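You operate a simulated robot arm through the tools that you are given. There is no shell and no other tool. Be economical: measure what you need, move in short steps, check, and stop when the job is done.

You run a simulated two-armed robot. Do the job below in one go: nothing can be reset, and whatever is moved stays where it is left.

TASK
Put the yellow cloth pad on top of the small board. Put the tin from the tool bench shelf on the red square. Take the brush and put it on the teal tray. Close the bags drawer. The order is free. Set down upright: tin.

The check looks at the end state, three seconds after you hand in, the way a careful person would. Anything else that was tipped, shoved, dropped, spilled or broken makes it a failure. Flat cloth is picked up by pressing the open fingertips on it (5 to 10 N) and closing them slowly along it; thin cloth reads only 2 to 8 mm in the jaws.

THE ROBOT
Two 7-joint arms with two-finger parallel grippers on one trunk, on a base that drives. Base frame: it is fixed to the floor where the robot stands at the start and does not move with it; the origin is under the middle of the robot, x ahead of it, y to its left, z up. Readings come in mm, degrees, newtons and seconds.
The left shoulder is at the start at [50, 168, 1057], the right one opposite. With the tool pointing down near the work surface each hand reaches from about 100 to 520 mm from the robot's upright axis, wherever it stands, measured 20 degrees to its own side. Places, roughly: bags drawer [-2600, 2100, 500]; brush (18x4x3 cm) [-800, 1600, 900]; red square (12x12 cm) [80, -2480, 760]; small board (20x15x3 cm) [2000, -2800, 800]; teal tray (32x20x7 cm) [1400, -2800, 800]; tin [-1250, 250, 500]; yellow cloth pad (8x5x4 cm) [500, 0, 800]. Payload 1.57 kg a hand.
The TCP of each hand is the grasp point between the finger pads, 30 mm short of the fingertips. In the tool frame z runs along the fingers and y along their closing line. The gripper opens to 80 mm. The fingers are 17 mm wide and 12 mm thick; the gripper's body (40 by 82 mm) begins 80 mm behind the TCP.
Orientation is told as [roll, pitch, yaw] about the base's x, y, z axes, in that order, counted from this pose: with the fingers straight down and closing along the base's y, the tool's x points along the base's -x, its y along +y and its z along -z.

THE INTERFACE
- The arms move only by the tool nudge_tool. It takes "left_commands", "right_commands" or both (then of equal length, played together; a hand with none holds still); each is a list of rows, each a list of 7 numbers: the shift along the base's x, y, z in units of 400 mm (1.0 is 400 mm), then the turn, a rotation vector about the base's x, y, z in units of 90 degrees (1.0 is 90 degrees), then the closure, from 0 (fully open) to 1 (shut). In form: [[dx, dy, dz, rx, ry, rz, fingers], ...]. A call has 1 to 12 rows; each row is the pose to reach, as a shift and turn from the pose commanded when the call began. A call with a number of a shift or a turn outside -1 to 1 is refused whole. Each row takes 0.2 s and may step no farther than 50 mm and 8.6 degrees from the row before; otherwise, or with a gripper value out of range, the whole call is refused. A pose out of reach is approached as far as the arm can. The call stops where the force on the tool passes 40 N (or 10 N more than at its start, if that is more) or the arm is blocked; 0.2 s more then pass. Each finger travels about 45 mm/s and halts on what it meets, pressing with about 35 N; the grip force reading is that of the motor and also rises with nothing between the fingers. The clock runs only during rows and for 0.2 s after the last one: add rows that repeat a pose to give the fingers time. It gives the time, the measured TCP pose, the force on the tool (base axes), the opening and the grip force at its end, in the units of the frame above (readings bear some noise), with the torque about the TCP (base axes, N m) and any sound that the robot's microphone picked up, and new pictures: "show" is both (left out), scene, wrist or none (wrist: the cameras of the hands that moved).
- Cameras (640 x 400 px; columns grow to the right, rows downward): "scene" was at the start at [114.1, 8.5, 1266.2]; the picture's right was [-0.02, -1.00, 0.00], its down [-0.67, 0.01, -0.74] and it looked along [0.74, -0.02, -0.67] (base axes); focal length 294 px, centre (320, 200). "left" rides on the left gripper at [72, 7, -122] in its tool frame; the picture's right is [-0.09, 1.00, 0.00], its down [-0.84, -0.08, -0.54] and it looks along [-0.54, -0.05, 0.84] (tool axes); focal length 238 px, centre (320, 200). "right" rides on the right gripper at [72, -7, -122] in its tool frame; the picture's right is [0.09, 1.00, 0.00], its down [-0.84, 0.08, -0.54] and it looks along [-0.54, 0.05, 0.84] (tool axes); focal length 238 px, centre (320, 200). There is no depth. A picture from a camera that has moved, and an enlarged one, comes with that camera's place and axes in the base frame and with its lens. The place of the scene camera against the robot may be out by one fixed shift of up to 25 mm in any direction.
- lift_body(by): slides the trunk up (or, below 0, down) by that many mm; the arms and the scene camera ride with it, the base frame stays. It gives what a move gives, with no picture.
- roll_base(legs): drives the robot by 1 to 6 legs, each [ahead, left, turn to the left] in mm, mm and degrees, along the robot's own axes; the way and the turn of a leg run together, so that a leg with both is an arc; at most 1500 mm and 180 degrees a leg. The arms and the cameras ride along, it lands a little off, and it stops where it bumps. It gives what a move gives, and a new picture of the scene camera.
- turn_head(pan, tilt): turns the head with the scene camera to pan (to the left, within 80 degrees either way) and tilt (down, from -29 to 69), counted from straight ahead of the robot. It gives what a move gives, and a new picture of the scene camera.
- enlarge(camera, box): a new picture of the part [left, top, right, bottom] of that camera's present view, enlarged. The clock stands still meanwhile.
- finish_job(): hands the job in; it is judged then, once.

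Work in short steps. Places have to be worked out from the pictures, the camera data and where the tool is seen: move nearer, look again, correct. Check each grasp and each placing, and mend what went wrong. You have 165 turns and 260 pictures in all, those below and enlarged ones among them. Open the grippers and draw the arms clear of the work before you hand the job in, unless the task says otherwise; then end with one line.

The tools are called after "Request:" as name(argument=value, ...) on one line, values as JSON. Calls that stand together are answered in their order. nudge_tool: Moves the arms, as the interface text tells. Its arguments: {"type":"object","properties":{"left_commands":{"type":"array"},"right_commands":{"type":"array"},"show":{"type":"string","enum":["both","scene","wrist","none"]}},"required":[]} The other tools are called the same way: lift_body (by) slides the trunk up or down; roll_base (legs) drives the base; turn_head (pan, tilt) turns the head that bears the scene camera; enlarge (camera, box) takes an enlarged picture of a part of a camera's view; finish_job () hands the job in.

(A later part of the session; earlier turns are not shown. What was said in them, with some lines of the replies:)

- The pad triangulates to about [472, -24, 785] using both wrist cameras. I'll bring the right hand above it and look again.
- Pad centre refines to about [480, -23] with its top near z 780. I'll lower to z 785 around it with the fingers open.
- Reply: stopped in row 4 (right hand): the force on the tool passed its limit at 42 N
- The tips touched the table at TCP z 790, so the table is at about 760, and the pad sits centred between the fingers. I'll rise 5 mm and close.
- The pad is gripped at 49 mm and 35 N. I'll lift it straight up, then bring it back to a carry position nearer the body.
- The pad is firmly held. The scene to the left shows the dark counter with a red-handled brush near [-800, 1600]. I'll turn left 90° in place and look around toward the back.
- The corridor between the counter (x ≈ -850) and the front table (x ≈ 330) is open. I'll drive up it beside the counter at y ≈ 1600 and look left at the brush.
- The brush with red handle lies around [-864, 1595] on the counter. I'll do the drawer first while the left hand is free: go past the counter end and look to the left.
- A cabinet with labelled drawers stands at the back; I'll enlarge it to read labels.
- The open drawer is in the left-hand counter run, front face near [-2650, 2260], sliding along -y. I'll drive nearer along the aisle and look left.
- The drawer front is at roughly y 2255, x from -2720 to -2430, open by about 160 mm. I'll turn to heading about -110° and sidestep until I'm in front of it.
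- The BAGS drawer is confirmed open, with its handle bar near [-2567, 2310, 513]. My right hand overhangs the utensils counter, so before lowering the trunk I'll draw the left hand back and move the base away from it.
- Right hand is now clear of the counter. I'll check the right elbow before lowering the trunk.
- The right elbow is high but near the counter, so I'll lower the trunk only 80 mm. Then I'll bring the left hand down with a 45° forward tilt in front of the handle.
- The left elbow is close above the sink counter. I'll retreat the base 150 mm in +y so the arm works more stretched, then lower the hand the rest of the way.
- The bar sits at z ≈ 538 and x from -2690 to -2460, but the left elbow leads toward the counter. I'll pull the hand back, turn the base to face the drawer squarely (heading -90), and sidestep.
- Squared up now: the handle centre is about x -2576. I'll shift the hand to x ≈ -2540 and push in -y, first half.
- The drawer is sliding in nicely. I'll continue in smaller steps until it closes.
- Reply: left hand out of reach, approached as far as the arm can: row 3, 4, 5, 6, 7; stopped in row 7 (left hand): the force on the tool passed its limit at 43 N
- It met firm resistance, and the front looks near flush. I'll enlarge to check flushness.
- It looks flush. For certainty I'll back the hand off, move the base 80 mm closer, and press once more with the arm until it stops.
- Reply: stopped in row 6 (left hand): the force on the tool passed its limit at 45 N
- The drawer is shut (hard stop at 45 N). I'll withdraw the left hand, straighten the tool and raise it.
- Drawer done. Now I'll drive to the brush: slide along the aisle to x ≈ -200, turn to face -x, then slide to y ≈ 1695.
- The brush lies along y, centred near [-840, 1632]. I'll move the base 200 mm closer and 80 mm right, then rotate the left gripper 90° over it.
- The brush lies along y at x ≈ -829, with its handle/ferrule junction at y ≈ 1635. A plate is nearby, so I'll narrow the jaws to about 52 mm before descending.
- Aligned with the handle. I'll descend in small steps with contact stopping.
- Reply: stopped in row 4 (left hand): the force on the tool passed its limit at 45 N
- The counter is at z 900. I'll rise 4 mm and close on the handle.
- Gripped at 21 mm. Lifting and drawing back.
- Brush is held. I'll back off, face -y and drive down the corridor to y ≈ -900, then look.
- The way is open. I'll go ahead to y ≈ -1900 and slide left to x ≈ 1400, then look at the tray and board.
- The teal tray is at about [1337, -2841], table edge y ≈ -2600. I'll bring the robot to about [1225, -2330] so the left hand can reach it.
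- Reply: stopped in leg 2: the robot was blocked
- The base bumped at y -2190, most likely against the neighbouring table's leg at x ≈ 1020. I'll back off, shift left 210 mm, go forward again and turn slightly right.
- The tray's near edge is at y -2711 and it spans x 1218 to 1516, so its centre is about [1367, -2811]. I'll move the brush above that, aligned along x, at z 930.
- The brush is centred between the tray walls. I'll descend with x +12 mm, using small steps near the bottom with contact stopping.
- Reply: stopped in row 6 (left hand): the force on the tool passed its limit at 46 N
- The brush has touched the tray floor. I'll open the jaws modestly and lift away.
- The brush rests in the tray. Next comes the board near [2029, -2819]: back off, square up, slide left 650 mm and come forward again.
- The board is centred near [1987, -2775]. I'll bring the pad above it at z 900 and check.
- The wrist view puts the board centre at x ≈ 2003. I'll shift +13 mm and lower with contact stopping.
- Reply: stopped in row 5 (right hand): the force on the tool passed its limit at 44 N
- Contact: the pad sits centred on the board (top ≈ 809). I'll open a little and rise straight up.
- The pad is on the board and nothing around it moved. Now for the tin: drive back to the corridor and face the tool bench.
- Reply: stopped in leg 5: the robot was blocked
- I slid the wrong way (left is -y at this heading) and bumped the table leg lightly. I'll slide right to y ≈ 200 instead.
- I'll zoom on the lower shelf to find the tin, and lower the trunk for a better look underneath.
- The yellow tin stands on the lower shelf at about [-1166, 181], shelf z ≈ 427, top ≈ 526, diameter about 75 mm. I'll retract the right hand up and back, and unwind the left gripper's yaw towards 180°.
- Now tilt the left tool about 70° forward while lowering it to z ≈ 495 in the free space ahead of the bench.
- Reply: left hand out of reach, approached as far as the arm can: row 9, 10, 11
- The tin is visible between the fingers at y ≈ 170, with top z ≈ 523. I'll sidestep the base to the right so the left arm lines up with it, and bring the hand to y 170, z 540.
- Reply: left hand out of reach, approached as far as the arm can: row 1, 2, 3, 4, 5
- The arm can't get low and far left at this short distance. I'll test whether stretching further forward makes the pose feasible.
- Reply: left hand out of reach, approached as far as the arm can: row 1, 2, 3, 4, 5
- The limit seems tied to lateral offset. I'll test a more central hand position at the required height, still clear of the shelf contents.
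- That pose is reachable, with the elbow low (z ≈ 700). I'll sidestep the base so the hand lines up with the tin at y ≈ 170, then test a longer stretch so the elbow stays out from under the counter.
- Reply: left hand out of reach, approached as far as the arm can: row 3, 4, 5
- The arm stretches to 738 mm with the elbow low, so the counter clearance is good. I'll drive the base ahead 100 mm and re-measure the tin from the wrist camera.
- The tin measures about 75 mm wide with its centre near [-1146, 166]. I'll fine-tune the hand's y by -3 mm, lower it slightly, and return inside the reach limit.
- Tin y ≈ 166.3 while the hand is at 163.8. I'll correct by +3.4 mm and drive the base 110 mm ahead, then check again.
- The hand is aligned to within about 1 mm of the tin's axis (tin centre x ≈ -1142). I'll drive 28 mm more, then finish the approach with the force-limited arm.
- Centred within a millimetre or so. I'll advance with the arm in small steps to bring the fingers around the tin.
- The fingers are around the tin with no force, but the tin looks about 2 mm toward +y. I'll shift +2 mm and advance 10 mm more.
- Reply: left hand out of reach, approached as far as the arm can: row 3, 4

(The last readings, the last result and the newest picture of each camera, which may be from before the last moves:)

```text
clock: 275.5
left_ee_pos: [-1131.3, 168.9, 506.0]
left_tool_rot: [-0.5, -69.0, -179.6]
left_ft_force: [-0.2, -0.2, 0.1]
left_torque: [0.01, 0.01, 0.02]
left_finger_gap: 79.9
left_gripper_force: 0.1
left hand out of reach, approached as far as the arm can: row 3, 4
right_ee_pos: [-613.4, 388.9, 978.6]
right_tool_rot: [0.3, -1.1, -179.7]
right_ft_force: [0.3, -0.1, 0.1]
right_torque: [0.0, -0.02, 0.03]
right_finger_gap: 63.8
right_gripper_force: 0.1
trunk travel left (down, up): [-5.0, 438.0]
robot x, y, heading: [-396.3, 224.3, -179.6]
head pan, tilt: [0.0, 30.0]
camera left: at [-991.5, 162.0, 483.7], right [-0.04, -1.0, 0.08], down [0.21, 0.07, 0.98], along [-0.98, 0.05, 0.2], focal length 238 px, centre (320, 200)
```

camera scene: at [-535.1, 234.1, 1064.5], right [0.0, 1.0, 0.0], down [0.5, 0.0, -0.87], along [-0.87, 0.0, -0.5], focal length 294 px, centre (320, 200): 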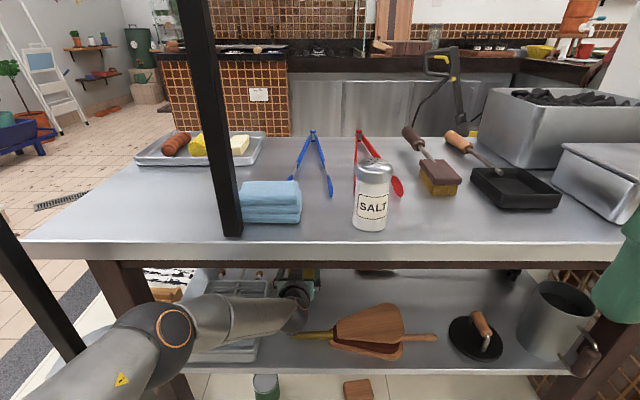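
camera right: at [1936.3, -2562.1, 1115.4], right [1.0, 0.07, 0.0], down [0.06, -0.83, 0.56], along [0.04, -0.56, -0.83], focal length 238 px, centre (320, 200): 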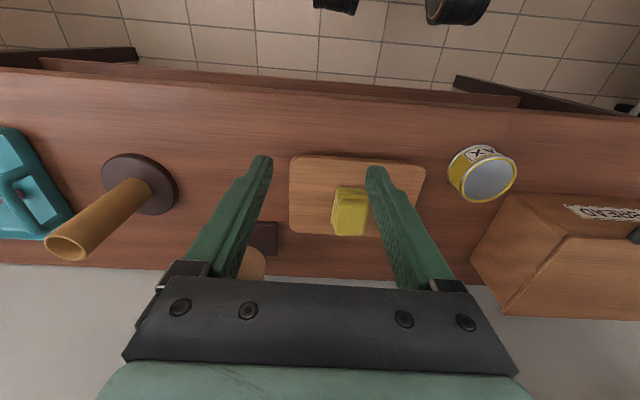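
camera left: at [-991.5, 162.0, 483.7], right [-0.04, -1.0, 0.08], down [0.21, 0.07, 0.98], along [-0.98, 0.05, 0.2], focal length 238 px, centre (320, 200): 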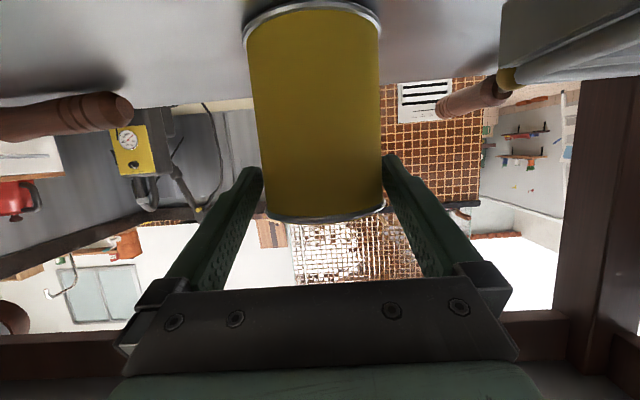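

Centred and still free of force. Closing on the tin now.

Request:
nudge_tool(left_commands=[[0.01, 0, 0, 0, 0, 0, 0.05], [0.01, 0, 0, 0, 0, 0, 0.1], [0.01, 0, 0, 0, 0, 0, 0.3], [0.01, 0, 0, 0, 0, 0, 0.6], [0.01, 0, 0, 0, 0, 0, 1], [0.01, 0, 0, 0, 0, 0, 1], [0.01, 0, 0, 0, 0, 0, 1]], show="wrist")

```text
clock: 277.1
left_ee_pos: [-1128.3, 167.5, 506.7]
left_tool_rot: [-0.6, -69.1, -179.5]
left_ft_force: [0.5, -0.9, 1.3]
left_torque: [-0.15, 0.14, 0.06]
left_finger_gap: 73.1
left_gripper_force: 35.0
right_ee_pos: [-613.5, 390.0, 977.9]
right_tool_rot: [0.0, -1.0, -179.7]
right_ft_force: [1.0, 0.9, 0.1]
right_torque: [-0.01, 0.01, 0.0]
right_finger_gap: 64.0
right_gripper_force: 0.1
trunk travel left (down, up): [-5.0, 438.0]
robot x, y, heading: [-392.5, 227.1, -179.8]
head pan, tilt: [0.0, 30.0]
camera left: at [-988.2, 161.0, 483.5], right [-0.03, -1.0, 0.08], down [0.21, 0.07, 0.98], along [-0.98, 0.05, 0.2], focal length 238 px, centre (320, 200)
```

left: 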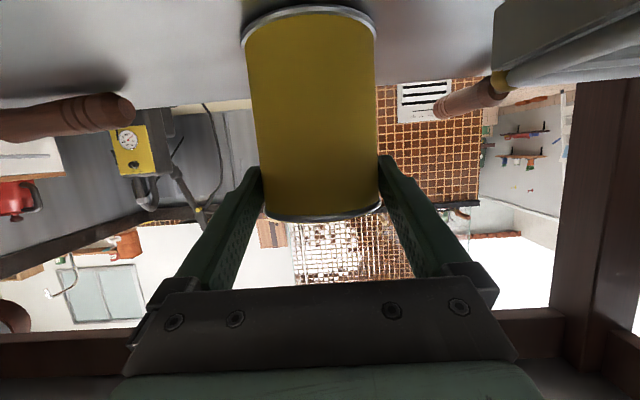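

The tin is gripped at 73 mm. I'll lift 40 mm with the trunk and check.

Request:
lift_body(by=40)

Request:
enlarge(camera="left", box=[0, 0, 640, 400])

Request:
enlarge(camera="scene", box=[0, 0, 640, 400])

```text
clock: 277.9
left_ee_pos: [-1127.7, 168.3, 546.2]
left_tool_rot: [-0.7, -69.0, -179.5]
left_ft_force: [-0.9, 0.0, -3.3]
left_torque: [-0.02, -0.04, -0.02]
left_finger_gap: 72.6
left_gripper_force: 34.6
right_ee_pos: [-613.2, 390.7, 1017.7]
right_tool_rot: [0.1, -1.0, -179.7]
right_ft_force: [0.0, 0.2, -0.3]
right_torque: [0.0, -0.01, 0.0]
right_finger_gap: 64.1
right_gripper_force: 0.0
trunk travel left (down, up): [-45.0, 398.0]
robot x, y, heading: [-392.1, 225.7, -179.8]
head pan, tilt: [0.0, 30.0]
```

```text
1.00 times, centred on (320, 200) of left (not enlarged: the box is as wide or as high as the picture)
camera zoom: at [-988.0, 161.4, 522.7], right [-0.04, -1.0, 0.08], down [0.21, 0.07, 0.98], along [-0.98, 0.05, 0.2], focal length 238 px, centre (320, 200)
```

zoom: 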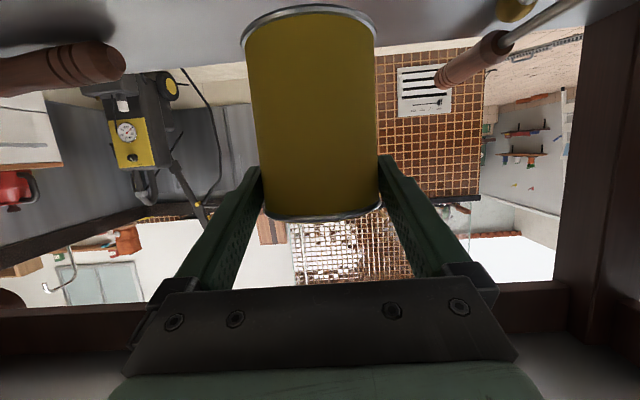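

```text
1.00 times, centred on (320, 200) of scene (not enlarged: the box is as wide or as high as the picture)
camera zoom: at [-535.7, 234.0, 1104.4], right [0.0, 1.0, 0.0], down [0.5, 0.0, -0.87], along [-0.87, 0.0, -0.5], focal length 294 px, centre (320, 200)
```

zoom: 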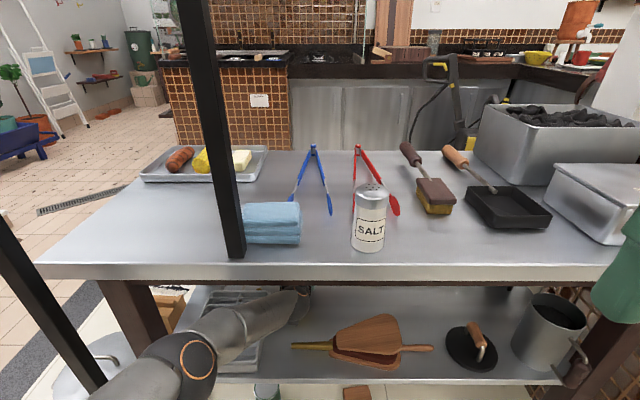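

Tin lifted cleanly. Backing straight out from the shelf.

Request:
roll_base(legs=[[-280, 0, 0]])

```text
clock: 279.8
left_ee_pos: [-860.9, 173.5, 546.4]
left_tool_rot: [-0.6, -69.0, -179.9]
left_ft_force: [-0.3, -0.8, -3.4]
left_torque: [0.03, -0.06, -0.02]
left_finger_gap: 73.0
left_gripper_force: 34.3
right_ee_pos: [-343.4, 390.9, 1017.3]
right_tool_rot: [0.2, -0.9, 179.9]
right_ft_force: [0.4, -0.2, 0.2]
right_torque: [-0.01, -0.02, -0.04]
right_finger_gap: 64.0
right_gripper_force: 0.0
trunk travel left (down, up): [-45.0, 398.0]
robot x, y, heading: [-129.1, 224.0, 180.0]
head pan, tilt: [0.0, 30.0]
camera scene: at [-267.3, 235.3, 1104.4], right [0.0, 1.0, 0.0], down [0.5, 0.0, -0.87], along [-0.87, 0.0, -0.5], focal length 294 px, centre (320, 200)
```

scene: 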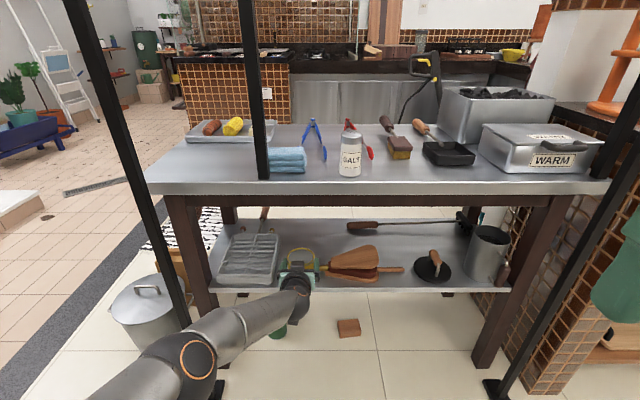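

Clear of the shelf. I'll back off a bit more, raise the trunk, and draw the hand in while keeping the same tilt so the tin stays upright.

Request:
roll_base(legs=[[-110, 0, 0]])

Request:
lift_body(by=220)

Request:
nudge_tool(left_commands=[[0.06, 0, 0.03, 0, 0, 0, 1], [0.12, 0, 0.06, 0, 0, 0, 1], [0.18, 0, 0.1, 0, 0, 0, 1], [0.24, 0, 0.14, 0, 0, 0, 1], [0.3, 0, 0.18, 0, 0, 0, 1], [0.36, 0, 0.22, 0, 0, 0, 1], [0.42, 0, 0.26, 0, 0, 0, 1], [0.45, 0, 0.3, 0, 0, 0, 1], [0.45, 0, 0.3, 0, 0, 0, 1]], show="scene")

```text
clock: 281.0
left_ee_pos: [-749.0, 174.9, 545.2]
left_tool_rot: [-0.6, -69.0, 180.0]
left_ft_force: [0.1, -0.2, -4.3]
left_torque: [0.03, -0.07, 0.0]
left_finger_gap: 72.8
left_gripper_force: 35.4
right_ee_pos: [-234.0, 392.5, 1018.0]
right_tool_rot: [0.2, -1.0, 179.7]
right_ft_force: [0.4, -0.2, -1.2]
right_torque: [-0.01, -0.01, 0.02]
right_finger_gap: 63.9
right_gripper_force: 0.0
trunk travel left (down, up): [-45.0, 398.0]
robot x, y, heading: [-16.1, 223.8, 180.1]
head pan, tilt: [0.0, 30.0]
camera scene: at [-157.3, 235.3, 1104.4], right [0.0, 1.0, 0.0], down [0.5, 0.0, -0.87], along [-0.87, 0.0, -0.5], focal length 294 px, centre (320, 200)
```

scene: 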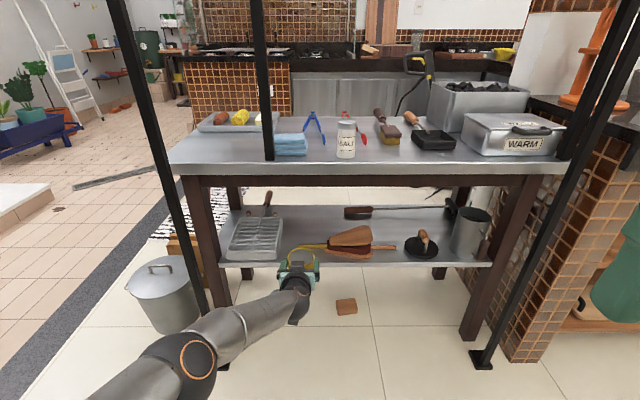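

```text
clock: 283.4
left_ee_pos: [-750.4, 175.3, 765.1]
left_tool_rot: [-0.7, -69.1, 180.0]
left_ft_force: [-0.5, 0.5, -3.7]
left_torque: [-0.02, -0.08, -0.02]
left_finger_gap: 72.5
left_gripper_force: 35.2
right_ee_pos: [-233.1, 392.2, 1236.6]
right_tool_rot: [0.2, -0.9, 179.8]
right_ft_force: [-0.1, -0.3, -0.5]
right_torque: [-0.03, 0.03, -0.02]
right_finger_gap: 64.0
right_gripper_force: 0.0
trunk travel left (down, up): [-265.0, 178.0]
robot x, y, heading: [-18.2, 224.8, 179.9]
head pan, tilt: [0.0, 30.0]
```

```text
clock: 285.4
left_ee_pos: [-569.3, 175.7, 887.4]
left_tool_rot: [-0.6, -69.0, 180.1]
left_ft_force: [0.6, 0.9, -4.1]
left_torque: [-0.01, -0.08, 0.03]
left_finger_gap: 72.4
left_gripper_force: 34.8
right_ee_pos: [-232.9, 391.0, 1237.0]
right_tool_rot: [0.2, -1.0, 179.8]
right_ft_force: [0.4, -0.3, 0.2]
right_torque: [-0.02, -0.01, -0.02]
right_finger_gap: 64.2
right_gripper_force: 0.1
trunk travel left (down, up): [-265.0, 178.0]
robot x, y, heading: [-13.0, 223.4, 179.8]
head pan, tilt: [0.0, 30.0]
camera scene: at [-157.3, 235.3, 1324.4], right [0.0, 1.0, 0.0], down [0.5, 0.0, -0.87], along [-0.87, 0.0, -0.5], focal length 294 px, centre (320, 200)
```

scene: 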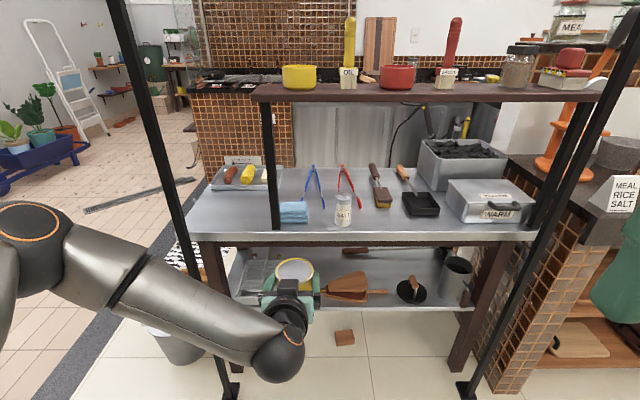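

The tin is upright and firmly held. I'll turn to face -y and drive down to the red-square table.

Request:
roll_base(legs=[[140, 0, 0], [0, 0, 90], [1400, 0, 0], [400, 60, 0]])

Request:
turn_head(pan=0, tilt=40)

```text
clock: 299.4
left_ee_pos: [-83.4, -2165.1, 886.6]
left_tool_rot: [-0.5, -69.0, -90.7]
left_ft_force: [-0.3, 0.0, -4.9]
left_torque: [0.07, 0.0, 0.02]
left_finger_gap: 72.5
left_gripper_force: 34.4
right_ee_pos: [-295.1, -1826.9, 1237.7]
right_tool_rot: [0.2, -1.0, -90.9]
right_ft_force: [-0.1, -0.1, 0.1]
right_torque: [0.0, -0.01, 0.0]
right_finger_gap: 64.0
right_gripper_force: 0.0
trunk travel left (down, up): [-265.0, 178.0]
robot x, y, heading: [-124.2, -1616.1, -91.1]
head pan, tilt: [0.0, 30.0]
camera scene: at [-137.0, -1733.2, 1324.3], right [-1.0, 0.02, 0.0], down [0.01, 0.5, -0.87], along [-0.01, -0.87, -0.5], focal length 294 px, centre (320, 200)
```

scene: 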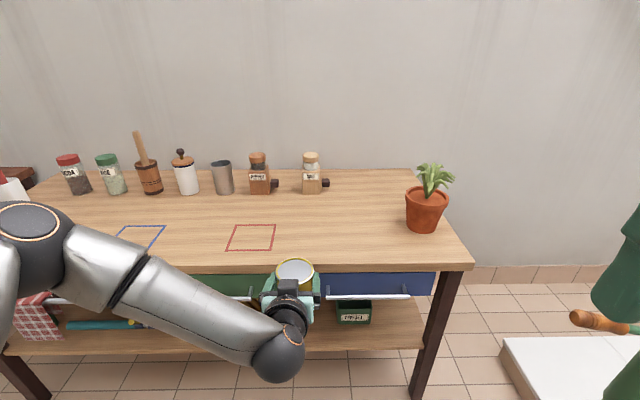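

```text
clock: 300.1
left_ee_pos: [-82.9, -2166.0, 887.2]
left_tool_rot: [-0.6, -69.0, -90.7]
left_ft_force: [0.5, -0.6, -3.8]
left_torque: [0.07, -0.02, 0.04]
left_finger_gap: 72.6
left_gripper_force: 35.4
right_ee_pos: [-296.1, -1826.3, 1236.2]
right_tool_rot: [0.2, -1.0, -90.9]
right_ft_force: [-0.1, -1.1, 0.7]
right_torque: [0.01, 0.01, -0.02]
right_finger_gap: 64.3
right_gripper_force: 0.0
trunk travel left (down, up): [-265.0, 178.0]
robot x, y, heading: [-125.0, -1612.0, -91.1]
head pan, tilt: [0.0, 40.0]
camera scene: at [-137.0, -1727.3, 1309.1], right [-1.0, 0.02, 0.0], down [0.01, 0.64, -0.77], along [-0.01, -0.77, -0.64], focal length 294 px, centre (320, 200)
```

scene: 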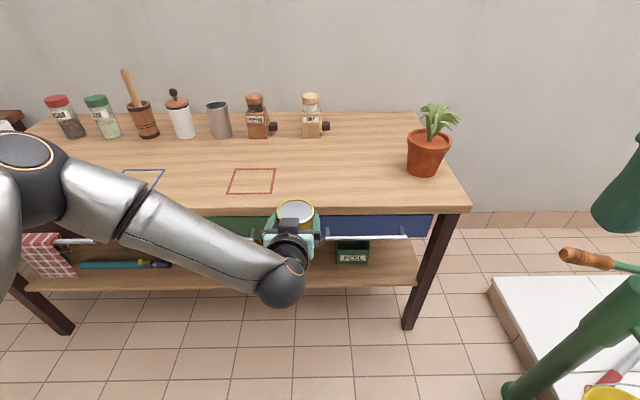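

The red square is near [80, -2484] (scene view corrected against the known tin position). I'll bring the base 163 mm left and 250 mm ahead.

Request:
roll_base(legs=[[0, 163, 1.1], [240, 0, 0]])

Request:
turn_head(pan=0, tilt=50)

```text
clock: 303.5
left_ee_pos: [84.2, -2402.1, 887.4]
left_tool_rot: [-0.6, -68.9, -89.8]
left_ft_force: [0.2, 0.0, -3.4]
left_torque: [0.02, 0.02, 0.03]
left_finger_gap: 72.6
left_gripper_force: 34.5
right_ee_pos: [-132.0, -2068.0, 1236.3]
right_tool_rot: [0.2, -1.0, -89.8]
right_ft_force: [-0.5, -0.8, 0.6]
right_torque: [-0.03, 0.04, 0.01]
right_finger_gap: 63.9
right_gripper_force: 0.0
trunk travel left (down, up): [-265.0, 178.0]
robot x, y, heading: [31.6, -1847.8, -89.9]
head pan, tilt: [0.0, 40.0]
camera scene: at [24.3, -1964.4, 1309.0], right [-1.0, 0.0, 0.0], down [0.0, 0.64, -0.77], along [0.0, -0.77, -0.64], focal length 294 px, centre (320, 200)
```

scene: 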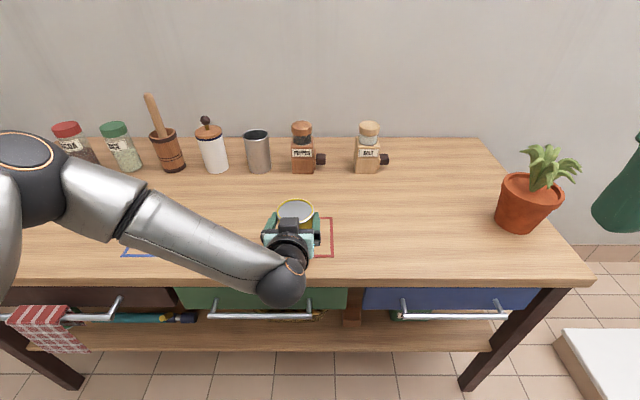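

```text
clock: 304.2
left_ee_pos: [85.8, -2400.0, 886.4]
left_tool_rot: [-0.6, -68.9, -89.8]
left_ft_force: [-0.4, -1.4, -4.3]
left_torque: [0.05, 0.02, -0.02]
left_finger_gap: 72.9
left_gripper_force: 35.1
right_ee_pos: [-132.5, -2066.2, 1237.9]
right_tool_rot: [0.2, -0.9, -89.7]
right_ft_force: [0.3, 0.0, 0.4]
right_torque: [0.01, 0.02, 0.0]
right_finger_gap: 64.1
right_gripper_force: 0.1
trunk travel left (down, up): [-265.0, 178.0]
robot x, y, heading: [33.5, -1848.3, -89.6]
head pan, tilt: [0.0, 50.0]
camera scene: at [24.3, -1955.8, 1294.9], right [-1.0, 0.0, 0.0], down [0.0, 0.77, -0.64], along [0.0, -0.64, -0.77], focal length 294 px, centre (320, 200)
```

scene: 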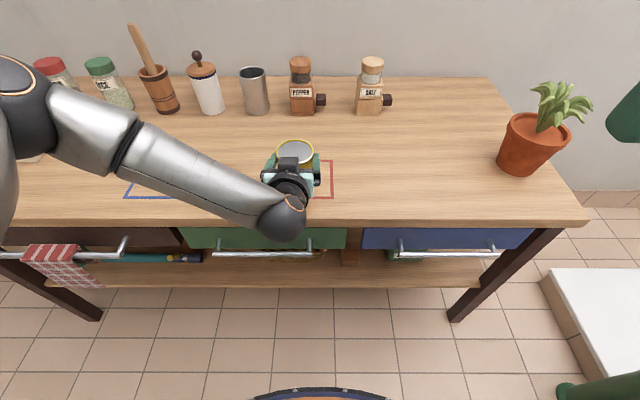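

The tin's known position again calibrates the view: the square spans y -2423 to -2548, centre x ≈ 76. I'll move the tin over [76, -2485] and lower partway.

Request:
nudge_tool(left_commands=[[-0.01, -0.06, -0.01, 0, 0, 0, 1], [-0.0225, -0.12, -0.02, 0, 0, 0, 1], [-0.0225, -0.178, -0.04, 0, 0, 0, 1], [-0.0225, -0.178, -0.06, 0, 0, 0, 1], [-0.0225, -0.178, -0.06, 0, 0, 0, 1]], show="scene")

Request:
enlarge(camera="scene", box=[220, 100, 380, 220])

```text
clock: 305.4
left_ee_pos: [77.5, -2472.3, 865.8]
left_tool_rot: [-0.5, -69.0, -89.7]
left_ft_force: [-0.3, 0.1, -3.6]
left_torque: [0.05, 0.0, 0.02]
left_finger_gap: 72.6
left_gripper_force: 34.8
right_ee_pos: [-131.6, -2066.7, 1237.6]
right_tool_rot: [0.3, -1.0, -89.8]
right_ft_force: [0.3, -0.1, -0.1]
right_torque: [0.01, 0.02, 0.03]
right_finger_gap: 64.1
right_gripper_force: 0.0
trunk travel left (down, up): [-265.0, 178.0]
robot x, y, heading: [34.7, -1847.9, -89.9]
head pan, tilt: [0.0, 50.0]
camera scene: at [24.3, -1955.8, 1294.9], right [-1.0, 0.0, 0.0], down [0.0, 0.77, -0.64], along [0.0, -0.64, -0.77], focal length 294 px, centre (320, 200)
```

scene: 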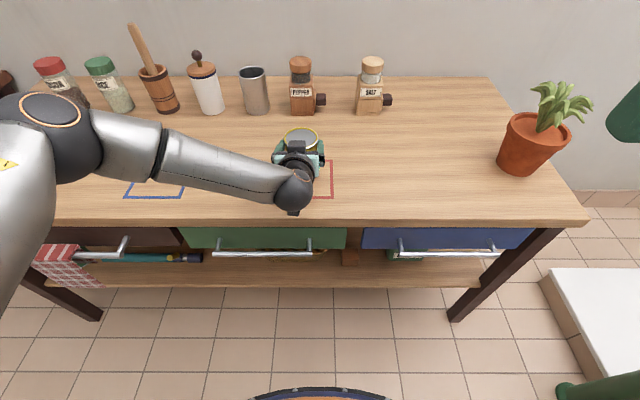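

```text
3.33 times, centred on (300, 160) of scene
camera zoom: at [24.3, -1955.8, 1294.9], right [-1.0, 0.0, 0.0], down [0.0, 0.77, -0.64], along [0.0, -0.64, -0.77], focal length 980 px, centre (387, 333)
```

zoom: 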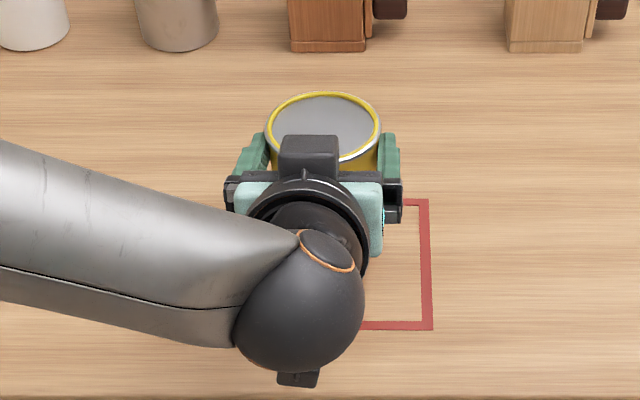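

Table height affects the estimate, so I'll lower gently until contact to learn it, then correct if needed.

Request:
nudge_tool(left_commands=[[0, 0, -0.012, 0, 0, 0, 1], [0, 0, -0.024, 0, 0, 0, 1], [0, 0, -0.036, 0, 0, 0, 1], [0, 0, -0.048, 0, 0, 0, 1], [0, 0, -0.058, 0, 0, 0, 1], [0, 0, -0.066, 0, 0, 0, 1]], show="scene")

```text
clock: 306.8
left_ee_pos: [76.9, -2472.9, 845.2]
left_tool_rot: [-0.7, -70.1, -89.8]
left_ft_force: [-3.4, 2.2, 27.5]
left_torque: [-0.57, -0.41, 0.21]
left_finger_gap: 73.1
left_gripper_force: 34.8
right_ee_pos: [-132.5, -2062.9, 1237.7]
right_tool_rot: [0.3, -1.3, -89.9]
right_ft_force: [-0.1, 0.6, 0.3]
right_torque: [-0.01, -0.01, -0.01]
right_finger_gap: 63.9
right_gripper_force: 0.1
trunk travel left (down, up): [-265.0, 178.0]
robot x, y, heading: [33.3, -1847.1, -89.7]
head pan, tilt: [0.0, 50.0]
camera scene: at [23.5, -1952.3, 1295.7], right [-1.0, 0.0, 0.0], down [0.0, 0.76, -0.65], along [0.0, -0.65, -0.76], focal length 294 px, centre (320, 200)
```

scene: 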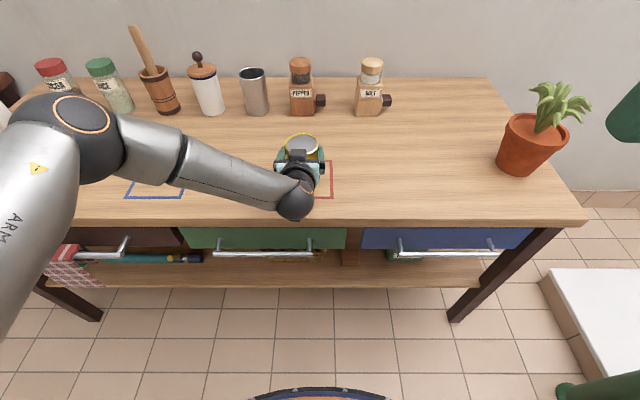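

Contact at z ≈ 845, so the table is about 765, which matches. The estimated square is x 3..139, y -2546..-2411 and the tin's footprint lies well inside; I'll zoom to confirm before releasing.

Request:
enlarge(camera="scene", box=[220, 100, 380, 220])

```text
3.33 times, centred on (300, 160) of scene
camera zoom: at [23.5, -1952.3, 1295.7], right [-1.0, 0.0, 0.0], down [0.0, 0.76, -0.65], along [0.0, -0.65, -0.76], focal length 980 px, centre (387, 333)
```

zoom: 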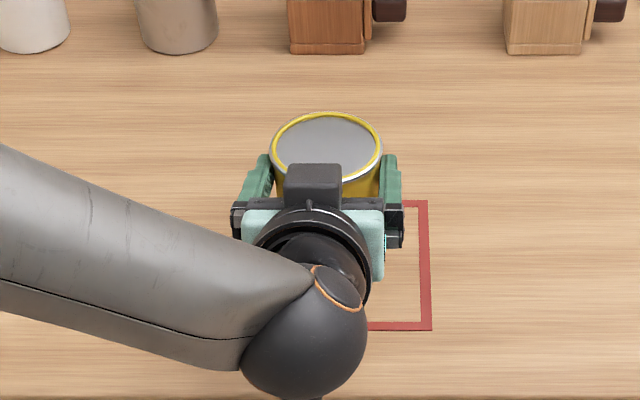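

The tin's base projects to the middle of the square. I'll ease the pressure, open fully and withdraw straight back.

Request:
nudge_tool(left_commands=[[0, 0, 0.004, 0.012, 0, 0, 1], [0, 0, 0.004, 0.012, 0, 0, 0.5], [0, 0, 0.004, 0.012, 0, 0, 0], [0, 0, 0.004, 0.012, 0, 0, 0], [0, 0, 0.004, 0.012, 0, 0, 0]], show="wrist")

```text
clock: 308.0
left_ee_pos: [78.7, -2472.5, 838.4]
left_tool_rot: [-0.7, -67.8, -89.7]
left_ft_force: [-0.3, 0.2, 0.9]
left_torque: [0.03, 0.03, 0.0]
left_finger_gap: 79.9
left_gripper_force: 0.1
right_ee_pos: [-132.1, -2067.0, 1237.6]
right_tool_rot: [0.3, -1.0, -89.8]
right_ft_force: [-0.8, -0.4, -0.7]
right_torque: [0.0, -0.02, -0.01]
right_finger_gap: 64.3
right_gripper_force: 0.1
trunk travel left (down, up): [-265.0, 178.0]
robot x, y, heading: [31.3, -1848.4, -89.9]
head pan, tilt: [0.0, 50.0]
camera left: at [85.2, -2332.2, 817.1], right [1.0, -0.04, 0.08], down [-0.07, 0.19, 0.98], along [-0.05, -0.98, 0.18], focal length 238 px, centre (320, 200)
```

left: 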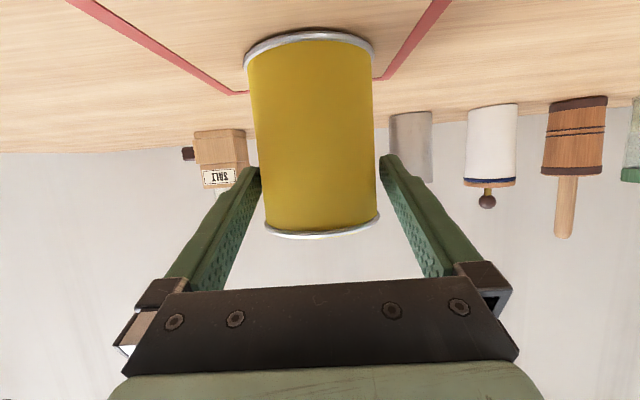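

The wrist view shows the tin inside the square but about 13 mm too deep. I'll regrip, lift slightly and shift it +12 mm in y and -6 mm in x.

Request:
nudge_tool(left_commands=[[0, 0, 0, 0, 0, 0, 0.3], [0, 0, 0, 0, 0, 0, 1], [0, 0, 0, 0, 0, 0, 1], [0, 0, 0.015, 0, 0, 0, 1], [0, 0, 0.03, 0, 0, 0, 1], [-0.008, 0.015, 0.03, 0, 0, 0, 1], [-0.015, 0.03, 0.03, 0, 0, 0, 1], [-0.015, 0.03, 0.015, 0, 0, 0, 1], [-0.015, 0.03, 0.008, 0, 0, 0, 1], [-0.015, 0.03, 0.003, 0, 0, 0, 1], [-0.015, 0.03, 0.003, 0, 0, 0, 1]], show="wrist")

```text
clock: 310.4
left_ee_pos: [71.7, -2460.9, 841.8]
left_tool_rot: [-0.6, -67.9, -89.7]
left_ft_force: [-0.6, -0.2, -3.5]
left_torque: [0.09, 0.0, -0.01]
left_finger_gap: 72.4
left_gripper_force: 35.4
right_ee_pos: [-131.4, -2067.1, 1236.8]
right_tool_rot: [0.3, -1.0, -89.8]
right_ft_force: [0.1, 0.1, -0.6]
right_torque: [0.02, -0.02, 0.0]
right_finger_gap: 64.1
right_gripper_force: 0.0
trunk travel left (down, up): [-265.0, 178.0]
robot x, y, heading: [29.8, -1848.4, -89.9]
head pan, tilt: [0.0, 50.0]
camera left: at [79.4, -2320.3, 820.1], right [1.0, -0.04, 0.08], down [-0.07, 0.19, 0.98], along [-0.05, -0.98, 0.18], focal length 238 px, centre (320, 200)
```

left: 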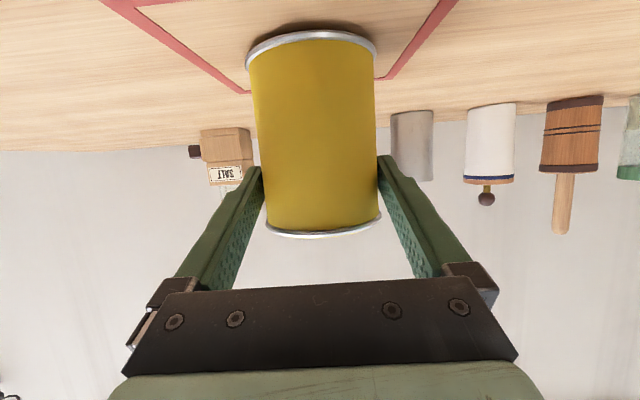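

The tin still hangs a millimetre or two above the table. I'll lower until the weight comes off, then open.

Request:
nudge_tool(left_commands=[[0, 0, -0.004, 0, 0, 0, 1], [0, 0, -0.008, 0, 0, 0, 1], [0, 0, -0.008, 0, 0, 0, 1]], show="none")

```text
clock: 311.2
left_ee_pos: [71.5, -2459.8, 837.6]
left_tool_rot: [-0.6, -68.1, -89.7]
left_ft_force: [1.2, 0.9, 2.9]
left_torque: [0.26, -0.08, -0.01]
left_finger_gap: 72.6
left_gripper_force: 34.7
right_ee_pos: [-131.5, -2066.1, 1235.8]
right_tool_rot: [0.1, -1.1, -89.8]
right_ft_force: [0.8, -0.2, 0.1]
right_torque: [0.0, 0.04, -0.01]
right_finger_gap: 64.1
right_gripper_force: 0.1
trunk travel left (down, up): [-265.0, 178.0]
robot x, y, heading: [35.8, -1845.0, -89.8]
head pan, tilt: [0.0, 50.0]
```

Weight is now on the table (+3 N). Opening and withdrawing straight back slowly.

Request:
nudge_tool(left_commands=[[0, 0, 0, 0, 0, 0, 0.5], [0, 0, 0, 0, 0, 0, 0], [0, 0, 0, 0, 0, 0, 0], [0, 0, 0, 0, 0, 0, 0], [0, 0.03, 0, 0, 0, 0, 0], [0, 0.06, 0, 0, 0, 0, 0], [0, 0.1, 0, 0, 0, 0, 0], [0, 0.15, 0, 0, 0, 0, 0], [0, 0.22, 0, 0, 0, 0, 0], [0, 0.3, 0.02, 0, 0, 0, 0]])

```text
clock: 313.4
left_ee_pos: [71.3, -2341.3, 843.7]
left_tool_rot: [-0.6, -67.9, -89.8]
left_ft_force: [-0.3, 1.0, -0.7]
left_torque: [-0.02, -0.04, 0.0]
left_finger_gap: 79.9
left_gripper_force: 0.0
right_ee_pos: [-131.5, -2066.1, 1238.6]
right_tool_rot: [0.2, -1.0, -89.8]
right_ft_force: [-0.1, 0.4, -0.5]
right_torque: [0.0, 0.0, -0.03]
right_finger_gap: 63.9
right_gripper_force: 0.1
trunk travel left (down, up): [-265.0, 178.0]
robot x, y, heading: [34.6, -1851.7, -89.7]
head pan, tilt: [0.0, 50.0]
camera scene: at [24.3, -1955.3, 1295.0], right [-1.0, 0.0, 0.0], down [0.0, 0.77, -0.64], along [0.0, -0.64, -0.77], focal length 294 px, centre (320, 200)
camera left: at [79.0, -2200.5, 823.2], right [1.0, -0.04, 0.08], down [-0.07, 0.19, 0.98], along [-0.05, -0.98, 0.18], focal length 238 px, centre (320, 200)
```

scene: 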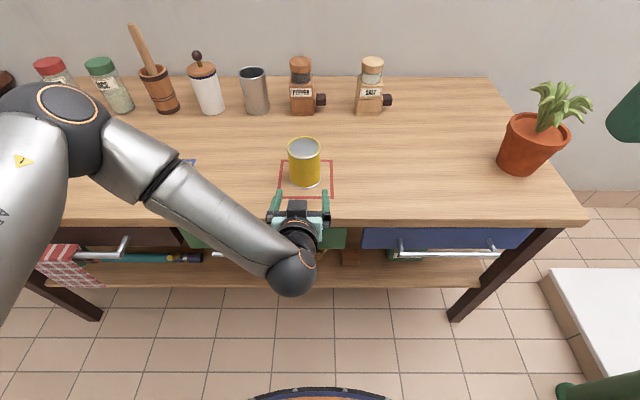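
left: 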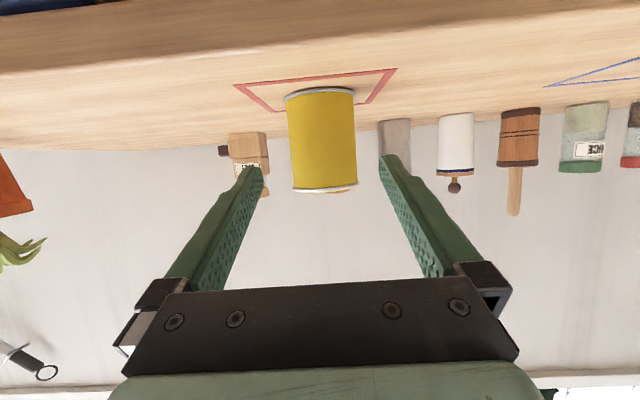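

The tin stands upright in the middle of the square. I'll back away and take a final look.

Request:
roll_base(legs=[[-300, 0, 0]])

Request:
enlarge(camera="scene", box=[200, 60, 440, 210])

Request:
turn_head(pan=50, tilt=15)

```text
clock: 315.4
left_ee_pos: [74.9, -2036.7, 844.5]
left_tool_rot: [-0.5, -67.8, -89.0]
left_ft_force: [0.6, 1.0, 1.5]
left_torque: [-0.02, -0.02, 0.02]
left_finger_gap: 79.7
left_gripper_force: 0.1
right_ee_pos: [-132.7, -1766.4, 1237.9]
right_tool_rot: [0.2, -1.0, -89.2]
right_ft_force: [0.6, 0.3, -0.5]
right_torque: [-0.04, -0.03, 0.0]
right_finger_gap: 64.0
right_gripper_force: 0.1
trunk travel left (down, up): [-265.0, 178.0]
robot x, y, heading: [27.9, -1547.4, -89.3]
head pan, tilt: [0.0, 50.0]
camera scene: at [23.0, -1652.6, 1295.0], right [-1.0, -0.01, 0.0], down [-0.01, 0.77, -0.64], along [0.01, -0.64, -0.77], focal length 294 px, centre (320, 200)
```

scene: 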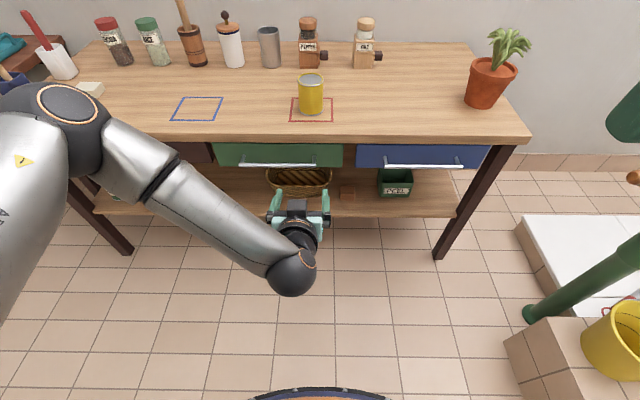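

```text
2.67 times, centred on (320, 135) of scene
camera zoom: at [23.0, -1652.6, 1295.0], right [-1.0, -0.01, 0.0], down [-0.01, 0.77, -0.64], along [0.01, -0.64, -0.77], focal length 784 px, centre (320, 373)
```

zoom: 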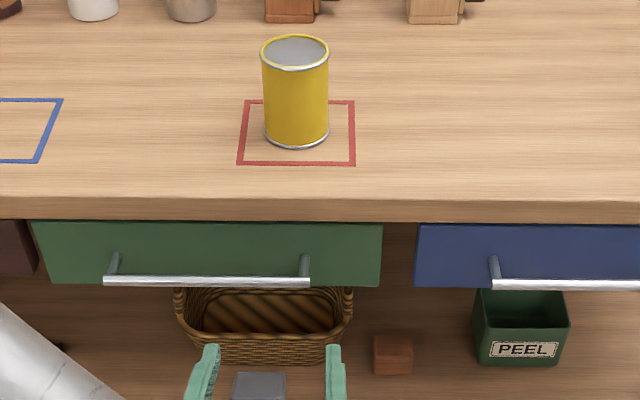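

```text
clock: 316.6
left_ee_pos: [74.4, -2037.8, 844.1]
left_tool_rot: [-0.6, -67.9, -89.0]
left_ft_force: [-0.1, 0.7, 0.4]
left_torque: [-0.02, 0.01, -0.01]
left_finger_gap: 80.0
left_gripper_force: 0.0
right_ee_pos: [-132.6, -1765.7, 1236.3]
right_tool_rot: [0.2, -1.0, -89.2]
right_ft_force: [-0.6, 0.1, 0.4]
right_torque: [0.0, -0.03, 0.0]
right_finger_gap: 64.2
right_gripper_force: 0.0
trunk travel left (down, up): [-265.0, 178.0]
robot x, y, heading: [29.4, -1547.9, -89.0]
head pan, tilt: [50.0, 15.0]
camera scene: at [94.3, -1635.1, 1348.6], right [-0.63, -0.77, 0.0], down [-0.2, 0.16, -0.97], along [0.75, -0.61, -0.26], focal length 294 px, centre (320, 200)
```

scene: 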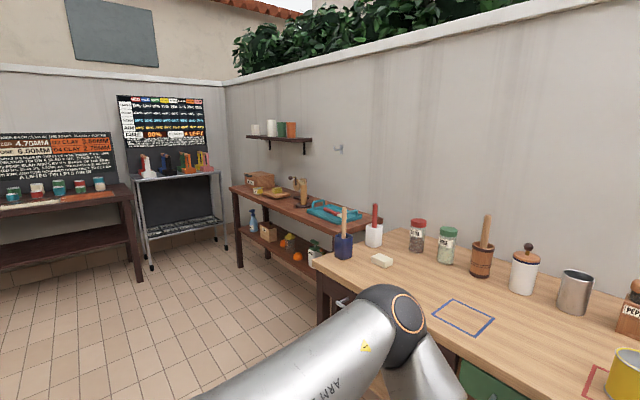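

The tin is upright and well inside the red square, the pad and brush are in place, the drawer is shut, and both arms are clear with grippers open. Handing in.

Request:
finish_job()

```text
The job is handed in.
```

I finished all four tasks and handed the job in: the pad is on the small board, the tin stands upright on the red square, the brush is in the teal tray and the bags drawer is closed; the base twice bumped the red-square table lightly, with nothing visibly tipped or shifted.
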